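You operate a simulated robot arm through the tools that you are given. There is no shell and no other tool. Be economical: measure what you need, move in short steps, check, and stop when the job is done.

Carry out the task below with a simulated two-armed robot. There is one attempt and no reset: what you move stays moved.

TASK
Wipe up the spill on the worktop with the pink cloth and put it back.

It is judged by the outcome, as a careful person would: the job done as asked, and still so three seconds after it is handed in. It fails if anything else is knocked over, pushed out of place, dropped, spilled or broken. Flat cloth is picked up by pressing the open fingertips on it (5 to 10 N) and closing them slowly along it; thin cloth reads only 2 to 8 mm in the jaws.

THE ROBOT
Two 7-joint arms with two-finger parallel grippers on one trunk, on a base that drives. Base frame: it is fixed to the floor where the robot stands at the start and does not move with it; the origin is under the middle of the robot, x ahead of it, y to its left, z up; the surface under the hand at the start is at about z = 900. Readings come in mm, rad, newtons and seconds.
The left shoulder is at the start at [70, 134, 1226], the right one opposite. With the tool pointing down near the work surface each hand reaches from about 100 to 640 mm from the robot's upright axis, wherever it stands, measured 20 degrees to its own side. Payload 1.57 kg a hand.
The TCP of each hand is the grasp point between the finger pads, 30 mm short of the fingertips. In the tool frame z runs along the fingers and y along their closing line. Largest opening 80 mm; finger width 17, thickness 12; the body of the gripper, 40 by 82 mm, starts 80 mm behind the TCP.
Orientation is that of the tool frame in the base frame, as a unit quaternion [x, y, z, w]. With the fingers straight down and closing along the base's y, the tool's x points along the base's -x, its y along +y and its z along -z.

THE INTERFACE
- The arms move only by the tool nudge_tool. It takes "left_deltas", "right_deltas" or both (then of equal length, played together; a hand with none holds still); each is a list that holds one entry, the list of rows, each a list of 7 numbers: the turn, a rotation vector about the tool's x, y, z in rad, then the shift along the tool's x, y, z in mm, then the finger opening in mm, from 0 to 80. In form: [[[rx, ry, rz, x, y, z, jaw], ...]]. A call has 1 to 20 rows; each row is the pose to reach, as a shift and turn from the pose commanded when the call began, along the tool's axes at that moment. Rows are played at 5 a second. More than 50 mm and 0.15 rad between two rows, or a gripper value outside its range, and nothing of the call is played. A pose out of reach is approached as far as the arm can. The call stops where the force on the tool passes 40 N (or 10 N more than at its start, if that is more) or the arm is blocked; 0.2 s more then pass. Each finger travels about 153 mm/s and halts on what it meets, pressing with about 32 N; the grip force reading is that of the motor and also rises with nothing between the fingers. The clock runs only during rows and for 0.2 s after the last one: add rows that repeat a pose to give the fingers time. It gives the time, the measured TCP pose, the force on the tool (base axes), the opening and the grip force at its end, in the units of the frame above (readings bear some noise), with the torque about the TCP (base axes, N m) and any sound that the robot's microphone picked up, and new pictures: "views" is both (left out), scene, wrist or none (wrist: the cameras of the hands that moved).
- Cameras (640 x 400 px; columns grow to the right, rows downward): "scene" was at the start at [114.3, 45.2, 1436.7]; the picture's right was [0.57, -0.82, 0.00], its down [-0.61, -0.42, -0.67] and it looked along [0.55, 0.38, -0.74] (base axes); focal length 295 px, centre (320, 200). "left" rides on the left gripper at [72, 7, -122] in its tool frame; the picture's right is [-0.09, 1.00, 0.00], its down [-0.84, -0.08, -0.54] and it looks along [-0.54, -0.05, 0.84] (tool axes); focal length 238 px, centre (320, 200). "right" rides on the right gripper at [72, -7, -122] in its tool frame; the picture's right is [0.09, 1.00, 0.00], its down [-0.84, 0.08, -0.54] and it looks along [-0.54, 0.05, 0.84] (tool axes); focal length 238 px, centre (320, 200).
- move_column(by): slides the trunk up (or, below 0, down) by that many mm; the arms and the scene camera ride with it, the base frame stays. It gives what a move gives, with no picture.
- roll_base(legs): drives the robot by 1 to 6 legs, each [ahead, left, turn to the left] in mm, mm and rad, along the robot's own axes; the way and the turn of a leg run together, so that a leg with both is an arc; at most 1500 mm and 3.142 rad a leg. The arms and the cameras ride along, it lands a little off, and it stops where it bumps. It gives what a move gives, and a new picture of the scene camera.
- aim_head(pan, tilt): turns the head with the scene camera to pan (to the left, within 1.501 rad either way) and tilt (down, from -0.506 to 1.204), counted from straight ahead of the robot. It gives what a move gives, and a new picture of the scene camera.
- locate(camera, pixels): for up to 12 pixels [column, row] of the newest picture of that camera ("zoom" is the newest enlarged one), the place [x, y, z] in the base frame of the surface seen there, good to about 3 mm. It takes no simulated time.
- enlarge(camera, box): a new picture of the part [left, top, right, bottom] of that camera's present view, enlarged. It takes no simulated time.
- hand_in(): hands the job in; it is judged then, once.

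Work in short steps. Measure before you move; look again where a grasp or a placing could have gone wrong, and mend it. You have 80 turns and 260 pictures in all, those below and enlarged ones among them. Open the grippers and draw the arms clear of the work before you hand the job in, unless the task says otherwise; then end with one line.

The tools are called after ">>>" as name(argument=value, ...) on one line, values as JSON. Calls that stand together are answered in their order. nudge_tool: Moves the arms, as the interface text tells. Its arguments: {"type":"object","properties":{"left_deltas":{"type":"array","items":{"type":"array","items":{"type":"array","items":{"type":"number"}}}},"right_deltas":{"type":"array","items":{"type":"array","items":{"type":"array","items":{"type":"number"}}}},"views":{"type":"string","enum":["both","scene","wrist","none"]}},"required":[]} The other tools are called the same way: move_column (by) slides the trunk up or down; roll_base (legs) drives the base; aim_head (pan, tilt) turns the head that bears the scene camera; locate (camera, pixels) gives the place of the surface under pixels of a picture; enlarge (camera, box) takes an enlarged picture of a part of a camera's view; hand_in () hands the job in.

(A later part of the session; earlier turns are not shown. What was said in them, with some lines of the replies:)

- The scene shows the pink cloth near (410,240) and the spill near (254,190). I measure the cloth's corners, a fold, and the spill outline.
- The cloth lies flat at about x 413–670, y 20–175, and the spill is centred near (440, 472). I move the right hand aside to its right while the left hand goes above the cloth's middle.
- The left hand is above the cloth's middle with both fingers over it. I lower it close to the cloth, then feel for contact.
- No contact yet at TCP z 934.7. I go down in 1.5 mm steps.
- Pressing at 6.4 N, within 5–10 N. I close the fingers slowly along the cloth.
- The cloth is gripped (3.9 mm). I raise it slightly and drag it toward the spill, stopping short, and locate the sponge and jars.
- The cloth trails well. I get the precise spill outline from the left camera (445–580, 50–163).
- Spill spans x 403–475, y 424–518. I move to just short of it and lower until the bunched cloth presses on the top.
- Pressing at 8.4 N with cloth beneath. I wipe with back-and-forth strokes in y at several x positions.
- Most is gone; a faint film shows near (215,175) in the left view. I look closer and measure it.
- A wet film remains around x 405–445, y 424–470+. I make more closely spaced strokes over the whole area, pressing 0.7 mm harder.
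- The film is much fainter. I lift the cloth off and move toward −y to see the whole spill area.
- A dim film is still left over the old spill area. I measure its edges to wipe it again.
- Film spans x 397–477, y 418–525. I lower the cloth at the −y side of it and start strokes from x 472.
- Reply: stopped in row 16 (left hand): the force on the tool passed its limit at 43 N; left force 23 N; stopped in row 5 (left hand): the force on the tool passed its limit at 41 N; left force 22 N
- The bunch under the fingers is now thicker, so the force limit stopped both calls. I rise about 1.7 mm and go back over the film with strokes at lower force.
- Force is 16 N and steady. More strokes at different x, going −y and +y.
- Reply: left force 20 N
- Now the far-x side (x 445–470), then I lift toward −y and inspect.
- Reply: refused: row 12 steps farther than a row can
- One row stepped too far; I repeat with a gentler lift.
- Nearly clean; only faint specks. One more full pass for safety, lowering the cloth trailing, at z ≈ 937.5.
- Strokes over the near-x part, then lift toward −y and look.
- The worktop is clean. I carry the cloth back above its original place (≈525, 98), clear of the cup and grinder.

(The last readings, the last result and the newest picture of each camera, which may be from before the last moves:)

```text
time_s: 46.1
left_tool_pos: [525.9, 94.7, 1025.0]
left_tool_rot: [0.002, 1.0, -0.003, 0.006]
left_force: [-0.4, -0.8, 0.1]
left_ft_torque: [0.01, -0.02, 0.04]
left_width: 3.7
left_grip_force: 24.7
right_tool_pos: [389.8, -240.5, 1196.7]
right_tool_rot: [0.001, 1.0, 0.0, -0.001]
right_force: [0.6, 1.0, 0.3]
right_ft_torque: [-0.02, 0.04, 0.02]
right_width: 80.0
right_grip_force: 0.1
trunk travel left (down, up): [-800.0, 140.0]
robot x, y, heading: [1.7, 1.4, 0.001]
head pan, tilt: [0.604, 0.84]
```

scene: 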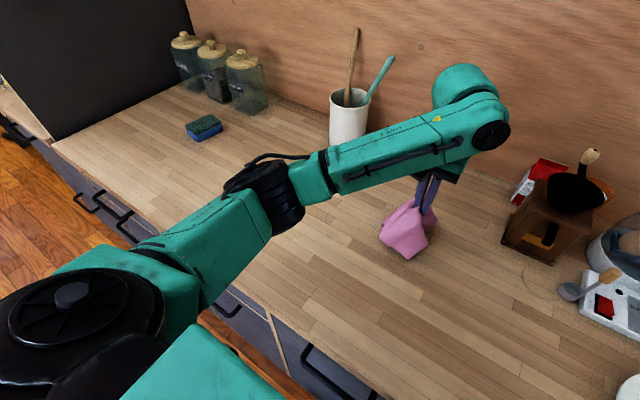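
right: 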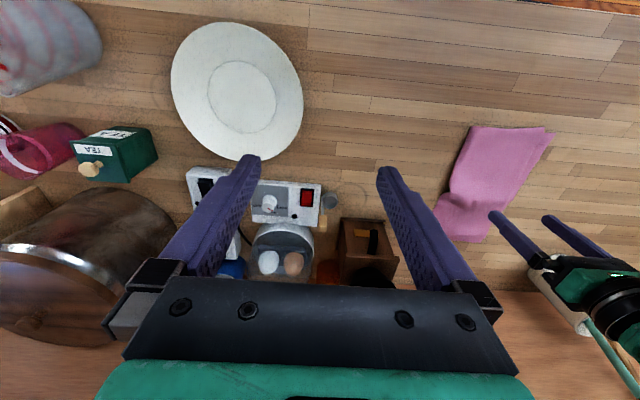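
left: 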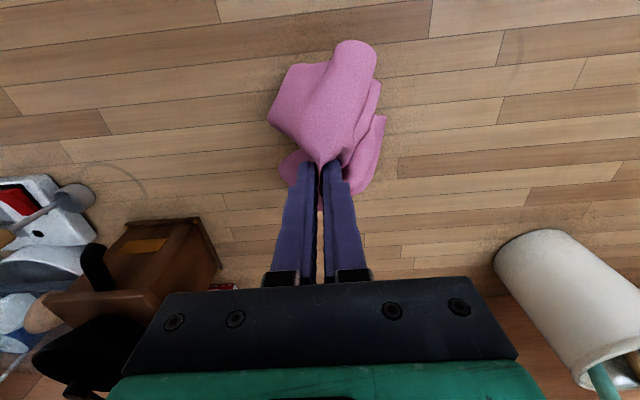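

The cloth hangs over its spot, mostly toward the robot. I lower it drifting in +x so the near half trails flat, down to light contact.

>>> nudge_tool(left_deltas=[[[0, 0, 0, 20, -2, 5, 0], [0, 0, 0, 35, -2, 15, 0], [0, 0, 0, 30, -2, 35, 0], [0, 0, 0, 20, -2, 50, 0], [0, 0, 0, 8, -2, 62, 0], [0, 0, 0, -4, -2, 72, 0], [0, 0, 0, -14, -2, 80, 0], [0, 0, 0, -20, -2, 84, 0], [0, 0, 0, -20, -2, 87, 0], [0, 0, 0, -20, -2, 87, 0]]])

```text
time_s: 48.3
left_tool_pos: [547.1, 92.6, 939.1]
left_tool_rot: [0.002, 1.0, -0.002, 0.007]
left_force: [-0.2, 0.4, 3.7]
left_ft_torque: [-0.01, 0.03, 0.01]
left_width: 3.6
left_grip_force: 24.8
right_tool_pos: [390.1, -241.8, 1196.7]
right_tool_rot: [0.0, 1.0, 0.0, 0.0]
right_force: [0.3, 1.2, -0.2]
right_ft_torque: [0.01, -0.03, 0.01]
right_width: 79.7
right_grip_force: 0.1
trunk travel left (down, up): [-800.0, 140.0]
robot x, y, heading: [0.6, -0.0, -0.004]
head pan, tilt: [0.604, 0.84]
```

scene: 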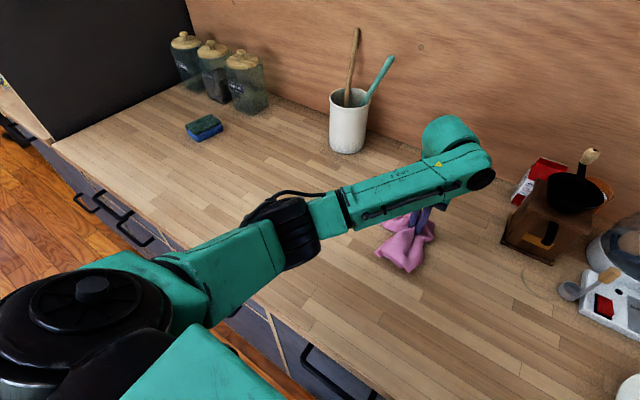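
left: 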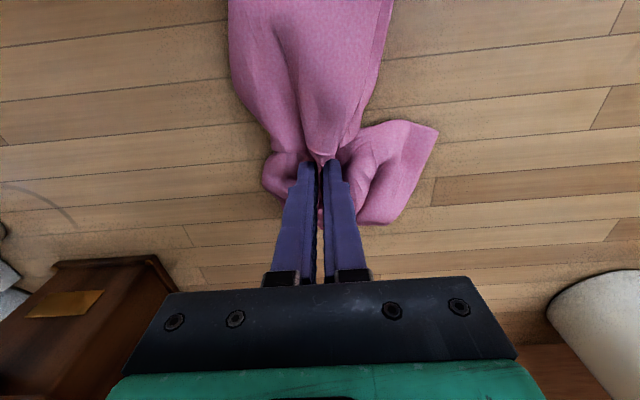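

Good placement. I open the fingers slowly with light pressure to spread the cloth, then rise straight up.

>>> nudge_tool(left_deltas=[[[0, 0, 0, 0, 0, 1, 8], [0, 0, 0, 0, 0, 2, 16], [0, 0, 0, 0, 0, 3, 24], [0, 0, 0, 0, 0, 3, 34], [0, 0, 0, 0, 0, 3, 44], [0, 0, 0, 0, 0, 3, 54], [0, 0, 0, 0, 0, 3, 64], [0, 0, 0, 0, 0, 3, 74], [0, 0, 0, 0, 0, -3, 76], [0, 0, 0, 0, 0, -20, 78], [0, 0, 0, 0, 0, -60, 80], [0, 0, 0, 0, 0, -105, 80], [0, 0, 0, 0, 0, -150, 80], [0, 0, 0, 0, 0, -150, 80]]])

```text
time_s: 51.3
left_tool_pos: [546.7, 93.4, 1088.0]
left_tool_rot: [0.001, 1.0, -0.003, 0.006]
left_force: [-0.7, 0.6, -0.8]
left_ft_torque: [0.0, -0.02, -0.02]
left_width: 79.9
left_grip_force: 0.2
right_tool_pos: [391.0, -242.0, 1197.9]
right_tool_rot: [0.001, 1.0, 0.0, 0.001]
right_force: [0.5, 0.5, 0.1]
right_ft_torque: [0.02, -0.02, -0.02]
right_width: 80.1
right_grip_force: 0.0
trunk travel left (down, up): [-800.0, 140.0]
robot x, y, heading: [-1.7, -5.0, -0.003]
head pan, tilt: [0.604, 0.84]
```

scene: 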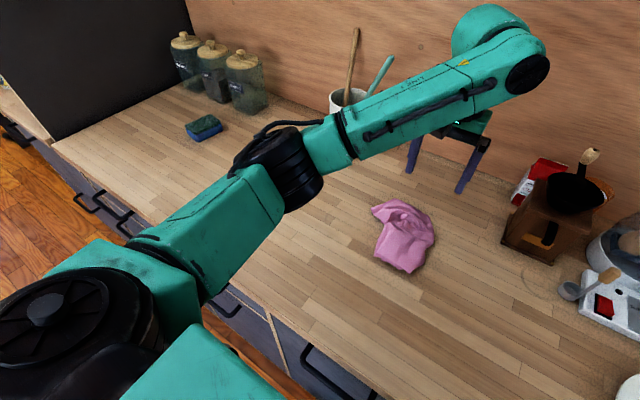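
left: 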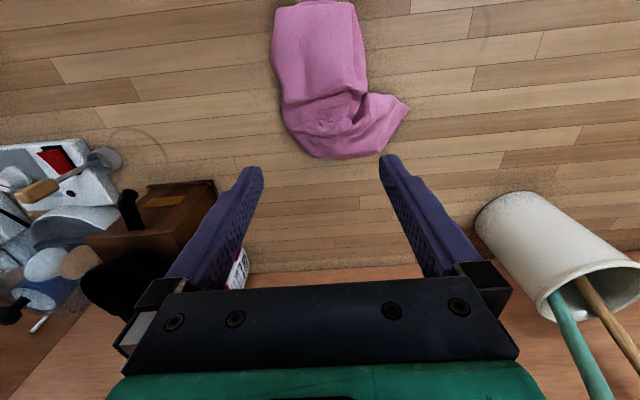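

The cloth is released near its place. I measure its present extent.

>>> locate(camera="left", pixels=[[275, 8], [353, 3], [365, 75], [407, 105], [370, 152], [320, 157], [283, 110], [325, 80]])

>>> enlarge(camera="scene", box=[330, 170, 490, 310])

```text
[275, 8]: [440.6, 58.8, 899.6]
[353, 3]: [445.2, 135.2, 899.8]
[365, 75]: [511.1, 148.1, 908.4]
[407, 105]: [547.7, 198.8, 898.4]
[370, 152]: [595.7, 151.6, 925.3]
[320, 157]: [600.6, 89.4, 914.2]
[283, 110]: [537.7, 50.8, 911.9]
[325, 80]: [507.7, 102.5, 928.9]
```

```text
2.86 times, centred on (410, 240) of scene
```

zoom: 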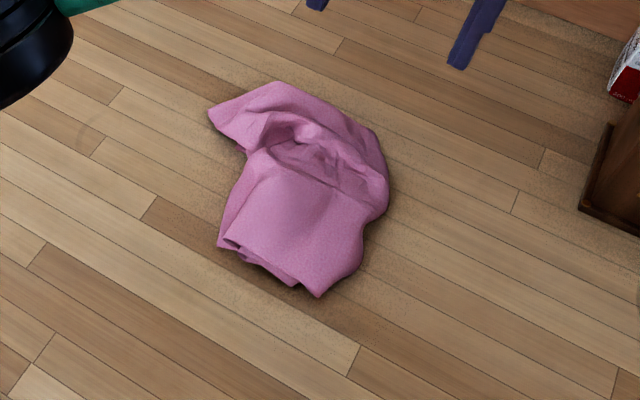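

The cloth lies in its original footprint (centre ≈ 525, 100) but its rear flap is folded to the left (corner at 548,199). I tidy it: pinch that corner and draw it back out to +x; first lower over it.

>>> nudge_tool(left_deltas=[[[0, 0, 0, 0, 35, 25, 60], [0, 0, 0, 0, 77, 50, 44], [0, 0, 0, 0, 77, 90, 44], [0, 0, 0, 0, 77, 125, 44], [0, 0, 0, 0, 77, 140, 44], [0, 0, 0, 0, 77, 146, 44], [0, 0, 0, 0, 77, 150, 44], [0, 0, 0, 0, 77, 150, 44]]], views="wrist")

```text
time_s: 53.1
left_tool_pos: [547.3, 168.9, 937.3]
left_tool_rot: [0.002, 1.0, -0.002, 0.007]
left_force: [-0.3, -0.1, 3.0]
left_ft_torque: [-0.1, -0.02, 0.01]
left_width: 44.2
left_grip_force: 0.4
right_tool_pos: [390.0, -241.1, 1195.9]
right_tool_rot: [0.0, 1.0, -0.001, -0.001]
right_force: [0.7, 0.0, -0.1]
right_ft_torque: [0.0, -0.01, -0.01]
right_width: 80.1
right_grip_force: 0.0
trunk travel left (down, up): [-800.0, 140.0]
robot x, y, heading: [0.9, -1.1, -0.0]
head pan, tilt: [0.604, 0.84]
```

left: 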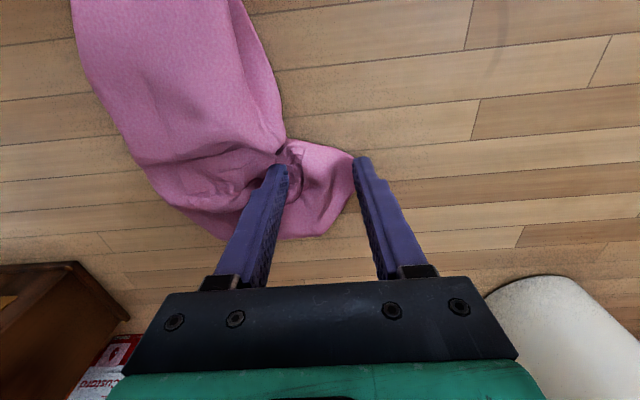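

The flap lies between the fingers, the outer one just beyond the corner. I press a little lower and close slowly, then lift slightly to check the grip.

>>> nudge_tool(left_deltas=[[[0, 0, 0, 0, 0, 3, 44], [0, 0, 0, 0, 0, 4, 38], [0, 0, 0, 0, 0, 4, 32], [0, 0, 0, 0, 0, 4, 26], [0, 0, 0, 0, 0, 4, 20], [0, 0, 0, 0, 0, 4, 14], [0, 0, 0, 0, 0, 4, 8], [0, 0, 0, 0, 0, 4, 0], [0, 0, 0, 0, 0, 4, 0], [0, 0, 0, 0, 0, -8, 0], [0, 0, 0, 0, 0, -25, 0], [0, 0, 0, 0, 0, -25, 0]]], views="wrist")

```text
time_s: 55.7
left_tool_pos: [547.1, 169.3, 963.0]
left_tool_rot: [0.001, 1.0, -0.003, 0.006]
left_force: [-0.2, 0.2, -0.3]
left_ft_torque: [-0.01, -0.01, 0.06]
left_width: 3.1
left_grip_force: 24.2
right_tool_pos: [390.5, -240.6, 1197.1]
right_tool_rot: [0.001, 1.0, 0.0, 0.0]
right_force: [-0.1, -1.1, -0.1]
right_ft_torque: [-0.01, 0.02, -0.01]
right_width: 79.8
right_grip_force: 0.2
trunk travel left (down, up): [-800.0, 140.0]
robot x, y, heading: [-1.7, -1.1, -0.004]
head pan, tilt: [0.604, 0.84]
```

left: 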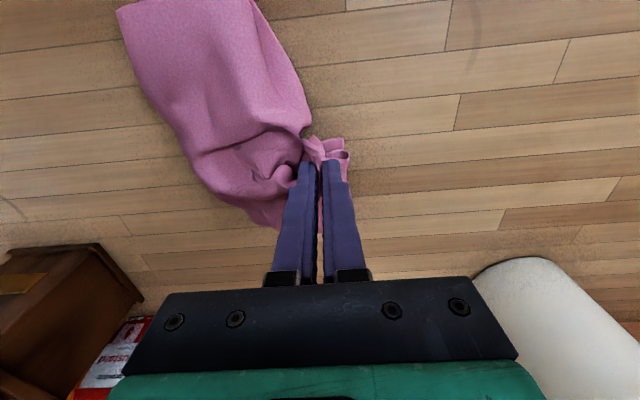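

Corner gripped (3.1 mm). I raise it and draw it out to about (630, 128), then lower.

>>> nudge_tool(left_deltas=[[[0, 0, 0, -5, -5, -25, 0], [0, 0, 0, -20, -15, -40, 0], [0, 0, 0, -40, -25, -40, 0], [0, 0, 0, -60, -35, -30, 0], [0, 0, 0, -75, -41, -15, 0], [0, 0, 0, -83, -41, 0, 0], [0, 0, 0, -88, -41, 14, 0], [0, 0, 0, -88, -41, 22, 0], [0, 0, 0, -88, -41, 24, 0]]])

```text
time_s: 57.7
left_tool_pos: [607.9, 132.7, 948.6]
left_tool_rot: [0.002, 1.0, -0.003, 0.007]
left_force: [0.0, -0.3, 0.1]
left_ft_torque: [-0.04, 0.0, 0.02]
left_width: 3.2
left_grip_force: 24.0
left hand out of reach, approached as far as the arm can: row 5, 6, 7, 8, 9
right_tool_pos: [390.1, -240.9, 1197.2]
right_tool_rot: [0.001, 1.0, 0.0, 0.0]
right_force: [-0.5, 0.4, -0.8]
right_ft_torque: [-0.01, 0.0, 0.0]
right_width: 79.9
right_grip_force: 0.0
trunk travel left (down, up): [-800.0, 140.0]
robot x, y, heading: [0.7, -3.1, 0.002]
head pan, tilt: [0.604, 0.84]
```

scene: 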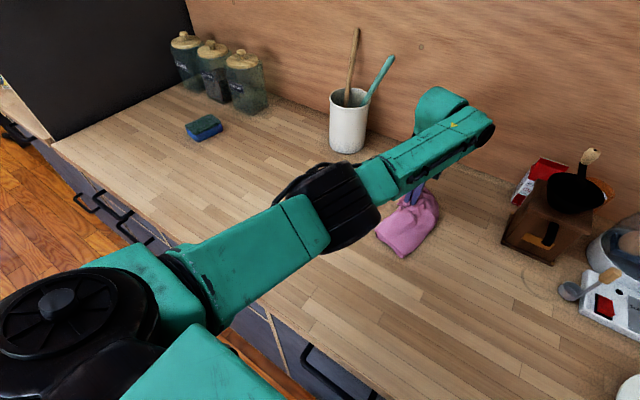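
left: 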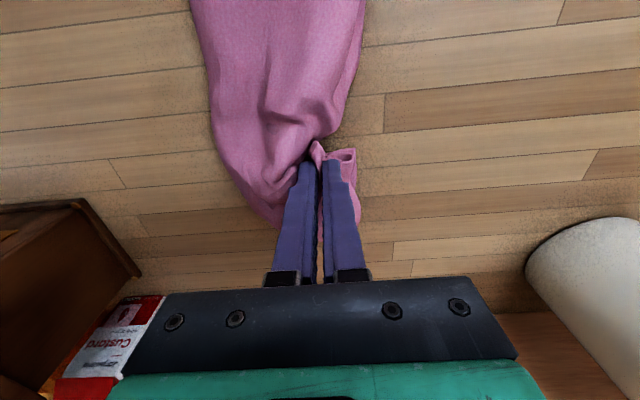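

Arm reach ends at x ≈ 608; the flap is now extended. I lower a bit and open slowly here, then rise.

>>> nudge_tool(left_deltas=[[[0, 0, 0, 14, 0, 0, 0], [0, 0, 0, 28, 0, 2, 0], [0, 0, 0, 28, 0, 3, 0], [0, 0, 0, 28, 0, 3, 0]]], views="wrist")

```text
time_s: 58.7
left_tool_pos: [580.9, 131.8, 946.6]
left_tool_rot: [0.001, 1.0, -0.003, 0.005]
left_force: [0.4, 0.0, 0.9]
left_ft_torque: [-0.01, -0.01, 0.0]
left_width: 3.5
left_grip_force: 24.2
right_tool_pos: [390.5, -240.9, 1197.6]
right_tool_rot: [0.001, 1.0, 0.0, 0.0]
right_force: [0.5, -0.5, -0.3]
right_ft_torque: [-0.02, 0.02, -0.01]
right_width: 80.1
right_grip_force: 0.0
trunk travel left (down, up): [-800.0, 140.0]
robot x, y, heading: [-1.3, -0.5, 0.003]
head pan, tilt: [0.604, 0.84]
```

left: 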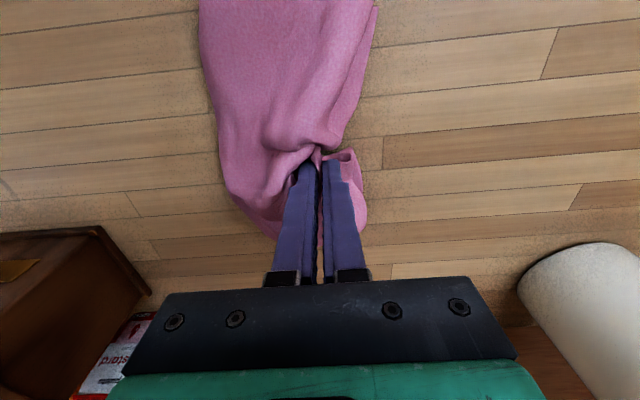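

It was clamped, so I return to x ≈ 610, lower ~8 mm, open slowly and rise.

>>> nudge_tool(left_deltas=[[[0, 0, 0, -15, 0, -3, 0], [0, 0, 0, -27, 0, -3, 0], [0, 0, 0, -27, 0, 4, 0], [0, 0, 0, -27, 0, 9, 0], [0, 0, 0, -27, 0, 9, 10], [0, 0, 0, -27, 0, 9, 20], [0, 0, 0, -27, 0, 9, 30], [0, 0, 0, -27, 0, 9, 40], [0, 0, 0, -27, 0, 9, 50], [0, 0, 0, -27, 0, 4, 54], [0, 0, 0, -20, 0, -15, 60], [0, 0, 0, -10, 0, -50, 70], [0, 0, 0, 20, 0, -90, 80], [0, 0, 0, 40, 0, -130, 80], [0, 0, 0, 40, 0, -130, 80]]])

>>> enlarge(camera="scene", box=[330, 170, 490, 310])

```text
time_s: 61.9
left_tool_pos: [572.2, 138.5, 1067.8]
left_tool_rot: [0.002, 1.0, -0.003, 0.005]
left_force: [0.1, -0.3, 0.7]
left_ft_torque: [-0.01, 0.02, 0.0]
left_width: 79.8
left_grip_force: 0.1
left hand out of reach, approached as far as the arm can: row 14, 15
right_tool_pos: [390.8, -239.2, 1196.9]
right_tool_rot: [0.0, 1.0, 0.0, 0.0]
right_force: [0.0, 0.0, 0.2]
right_ft_torque: [-0.01, 0.03, 0.0]
right_width: 80.1
right_grip_force: 0.2
trunk travel left (down, up): [-800.0, 140.0]
robot x, y, heading: [-1.4, 0.5, -0.001]
head pan, tilt: [0.604, 0.84]
```

scene: 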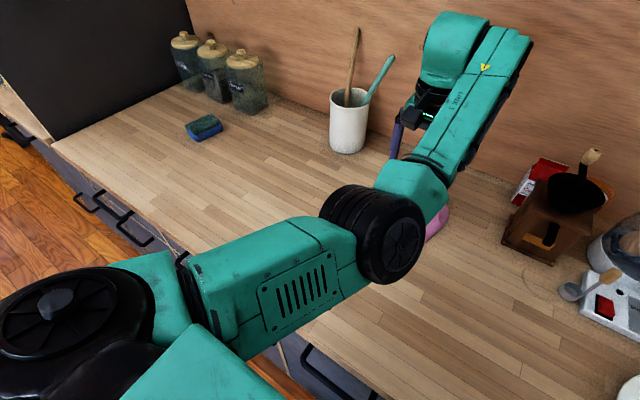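
left: 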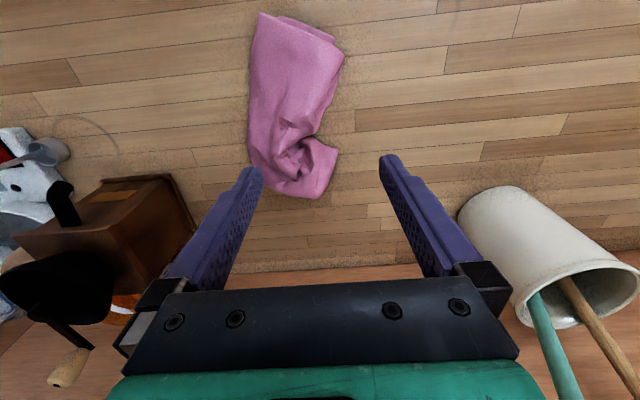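

```text
2.86 times, centred on (410, 240) of scene
```

zoom: 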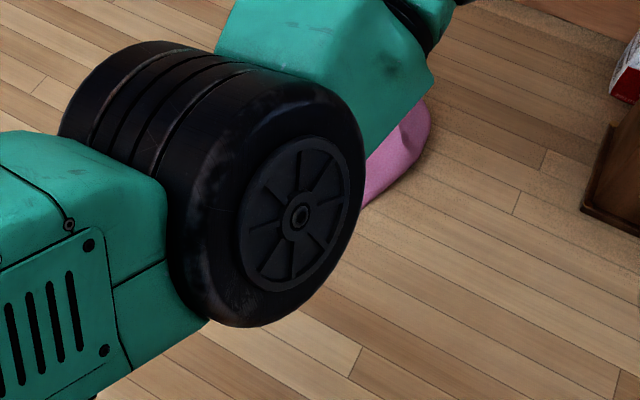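

The cloth is released. The elbow has swung, so I withdraw the left hand first in −x and up, then to the left toward its starting place.

>>> nudge_tool(left_deltas=[[[0, 0, 0, 30, 0, -10, 80], [0, 0, 0, 60, 0, -30, 80], [0, 0, 0, 95, 15, -50, 80], [0, 0, 0, 130, 45, -70, 80], [0, 0, 0, 160, 80, -85, 80], [0, 0, 0, 190, 115, -89, 80], [0, 0, 0, 215, 150, -89, 80], [0, 0, 0, 230, 190, -89, 80], [0, 0, 0, 235, 235, -89, 80], [0, 0, 0, 235, 275, -89, 80], [0, 0, 0, 235, 275, -89, 80]]])

>>> enlarge(camera="scene", box=[330, 170, 490, 310])

>>> enlarge(camera="scene", box=[180, 140, 340, 240])

```text
refused: row 4 steps farther than a row can; nothing moved
```

```text
2.86 times, centred on (410, 240) of scene
```

zoom: 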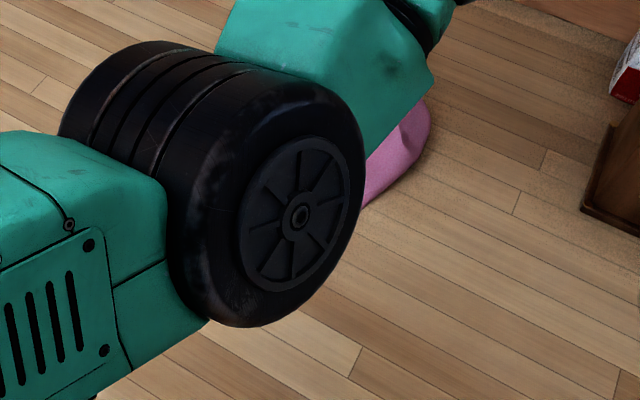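

```text
4.00 times, centred on (260, 190) of scene
```

zoom: 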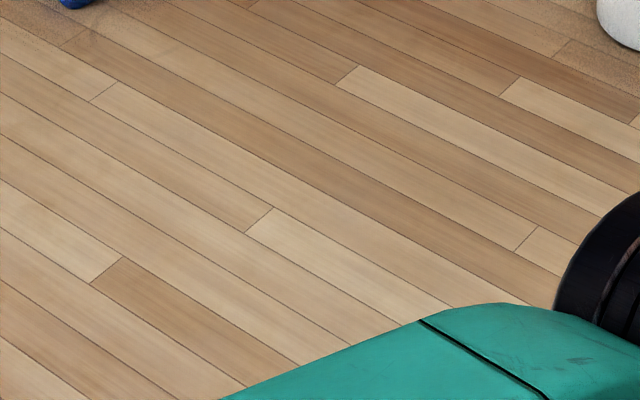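

The spill area is fully clean. I repeat the withdrawal in smaller steps.

>>> nudge_tool(left_deltas=[[[0, 0, 0, 25, 0, -10, 80], [0, 0, 0, 50, 0, -25, 80], [0, 0, 0, 78, 10, -40, 80], [0, 0, 0, 105, 30, -55, 80], [0, 0, 0, 130, 55, -68, 80], [0, 0, 0, 155, 85, -78, 80], [0, 0, 0, 180, 115, -86, 80], [0, 0, 0, 203, 150, -89, 80], [0, 0, 0, 223, 185, -89, 80], [0, 0, 0, 235, 222, -89, 80], [0, 0, 0, 235, 260, -89, 80], [0, 0, 0, 235, 280, -89, 80], [0, 0, 0, 235, 280, -89, 80]]])

>>> enlarge(camera="scene", box=[330, 170, 490, 310])

>>> locate(camera="scene", pixels=[[347, 150], [205, 135], [400, 235]])

```text
time_s: 64.7
left_tool_pos: [334.9, 415.3, 1154.4]
left_tool_rot: [0.001, 1.0, -0.002, 0.006]
left_force: [0.5, 0.0, 1.0]
left_ft_torque: [-0.01, 0.02, 0.0]
left_width: 79.9
left_grip_force: 0.1
left hand out of reach, approached as far as the arm can: row 1, 2, 3, 4, 5, 6, 7, 8, 9, 10
right_tool_pos: [391.1, -242.2, 1196.9]
right_tool_rot: [0.001, 1.0, 0.0, 0.0]
right_force: [-0.4, 0.2, -0.2]
right_ft_torque: [0.03, -0.01, 0.0]
right_width: 79.8
right_grip_force: 0.1
trunk travel left (down, up): [-800.0, 140.0]
robot x, y, heading: [-2.5, -0.6, 0.003]
head pan, tilt: [0.604, 0.84]
```

scene: 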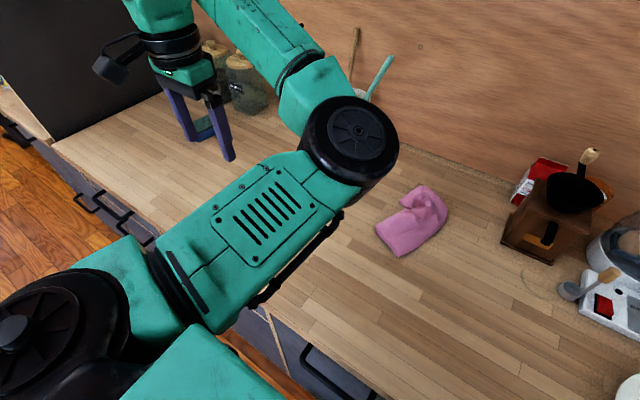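
left: 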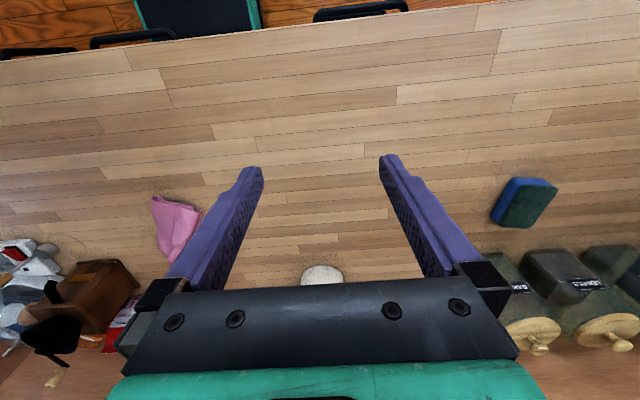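

```text
2.86 times, centred on (410, 240) of scene
```

zoom: 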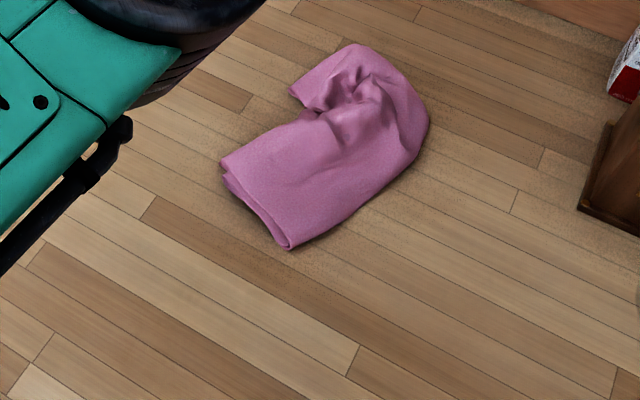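

```text
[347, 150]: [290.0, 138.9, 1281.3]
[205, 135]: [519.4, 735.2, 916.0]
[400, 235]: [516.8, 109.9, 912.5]
```

The cloth lies within its original footprint (x ≈ 480–640, y ≈ 40–160). The spill area is clean, the cup, sponge and jars are unmoved, and both hands are open and clear, so I hand in.

>>> hand_in()

```text
The job is handed in.
```

I wiped up the spill, and the last close-up showed the worktop there clean. The pink cloth is back within its original spot, though more crumpled than before. Nothing else looks disturbed, and the job is handed in.
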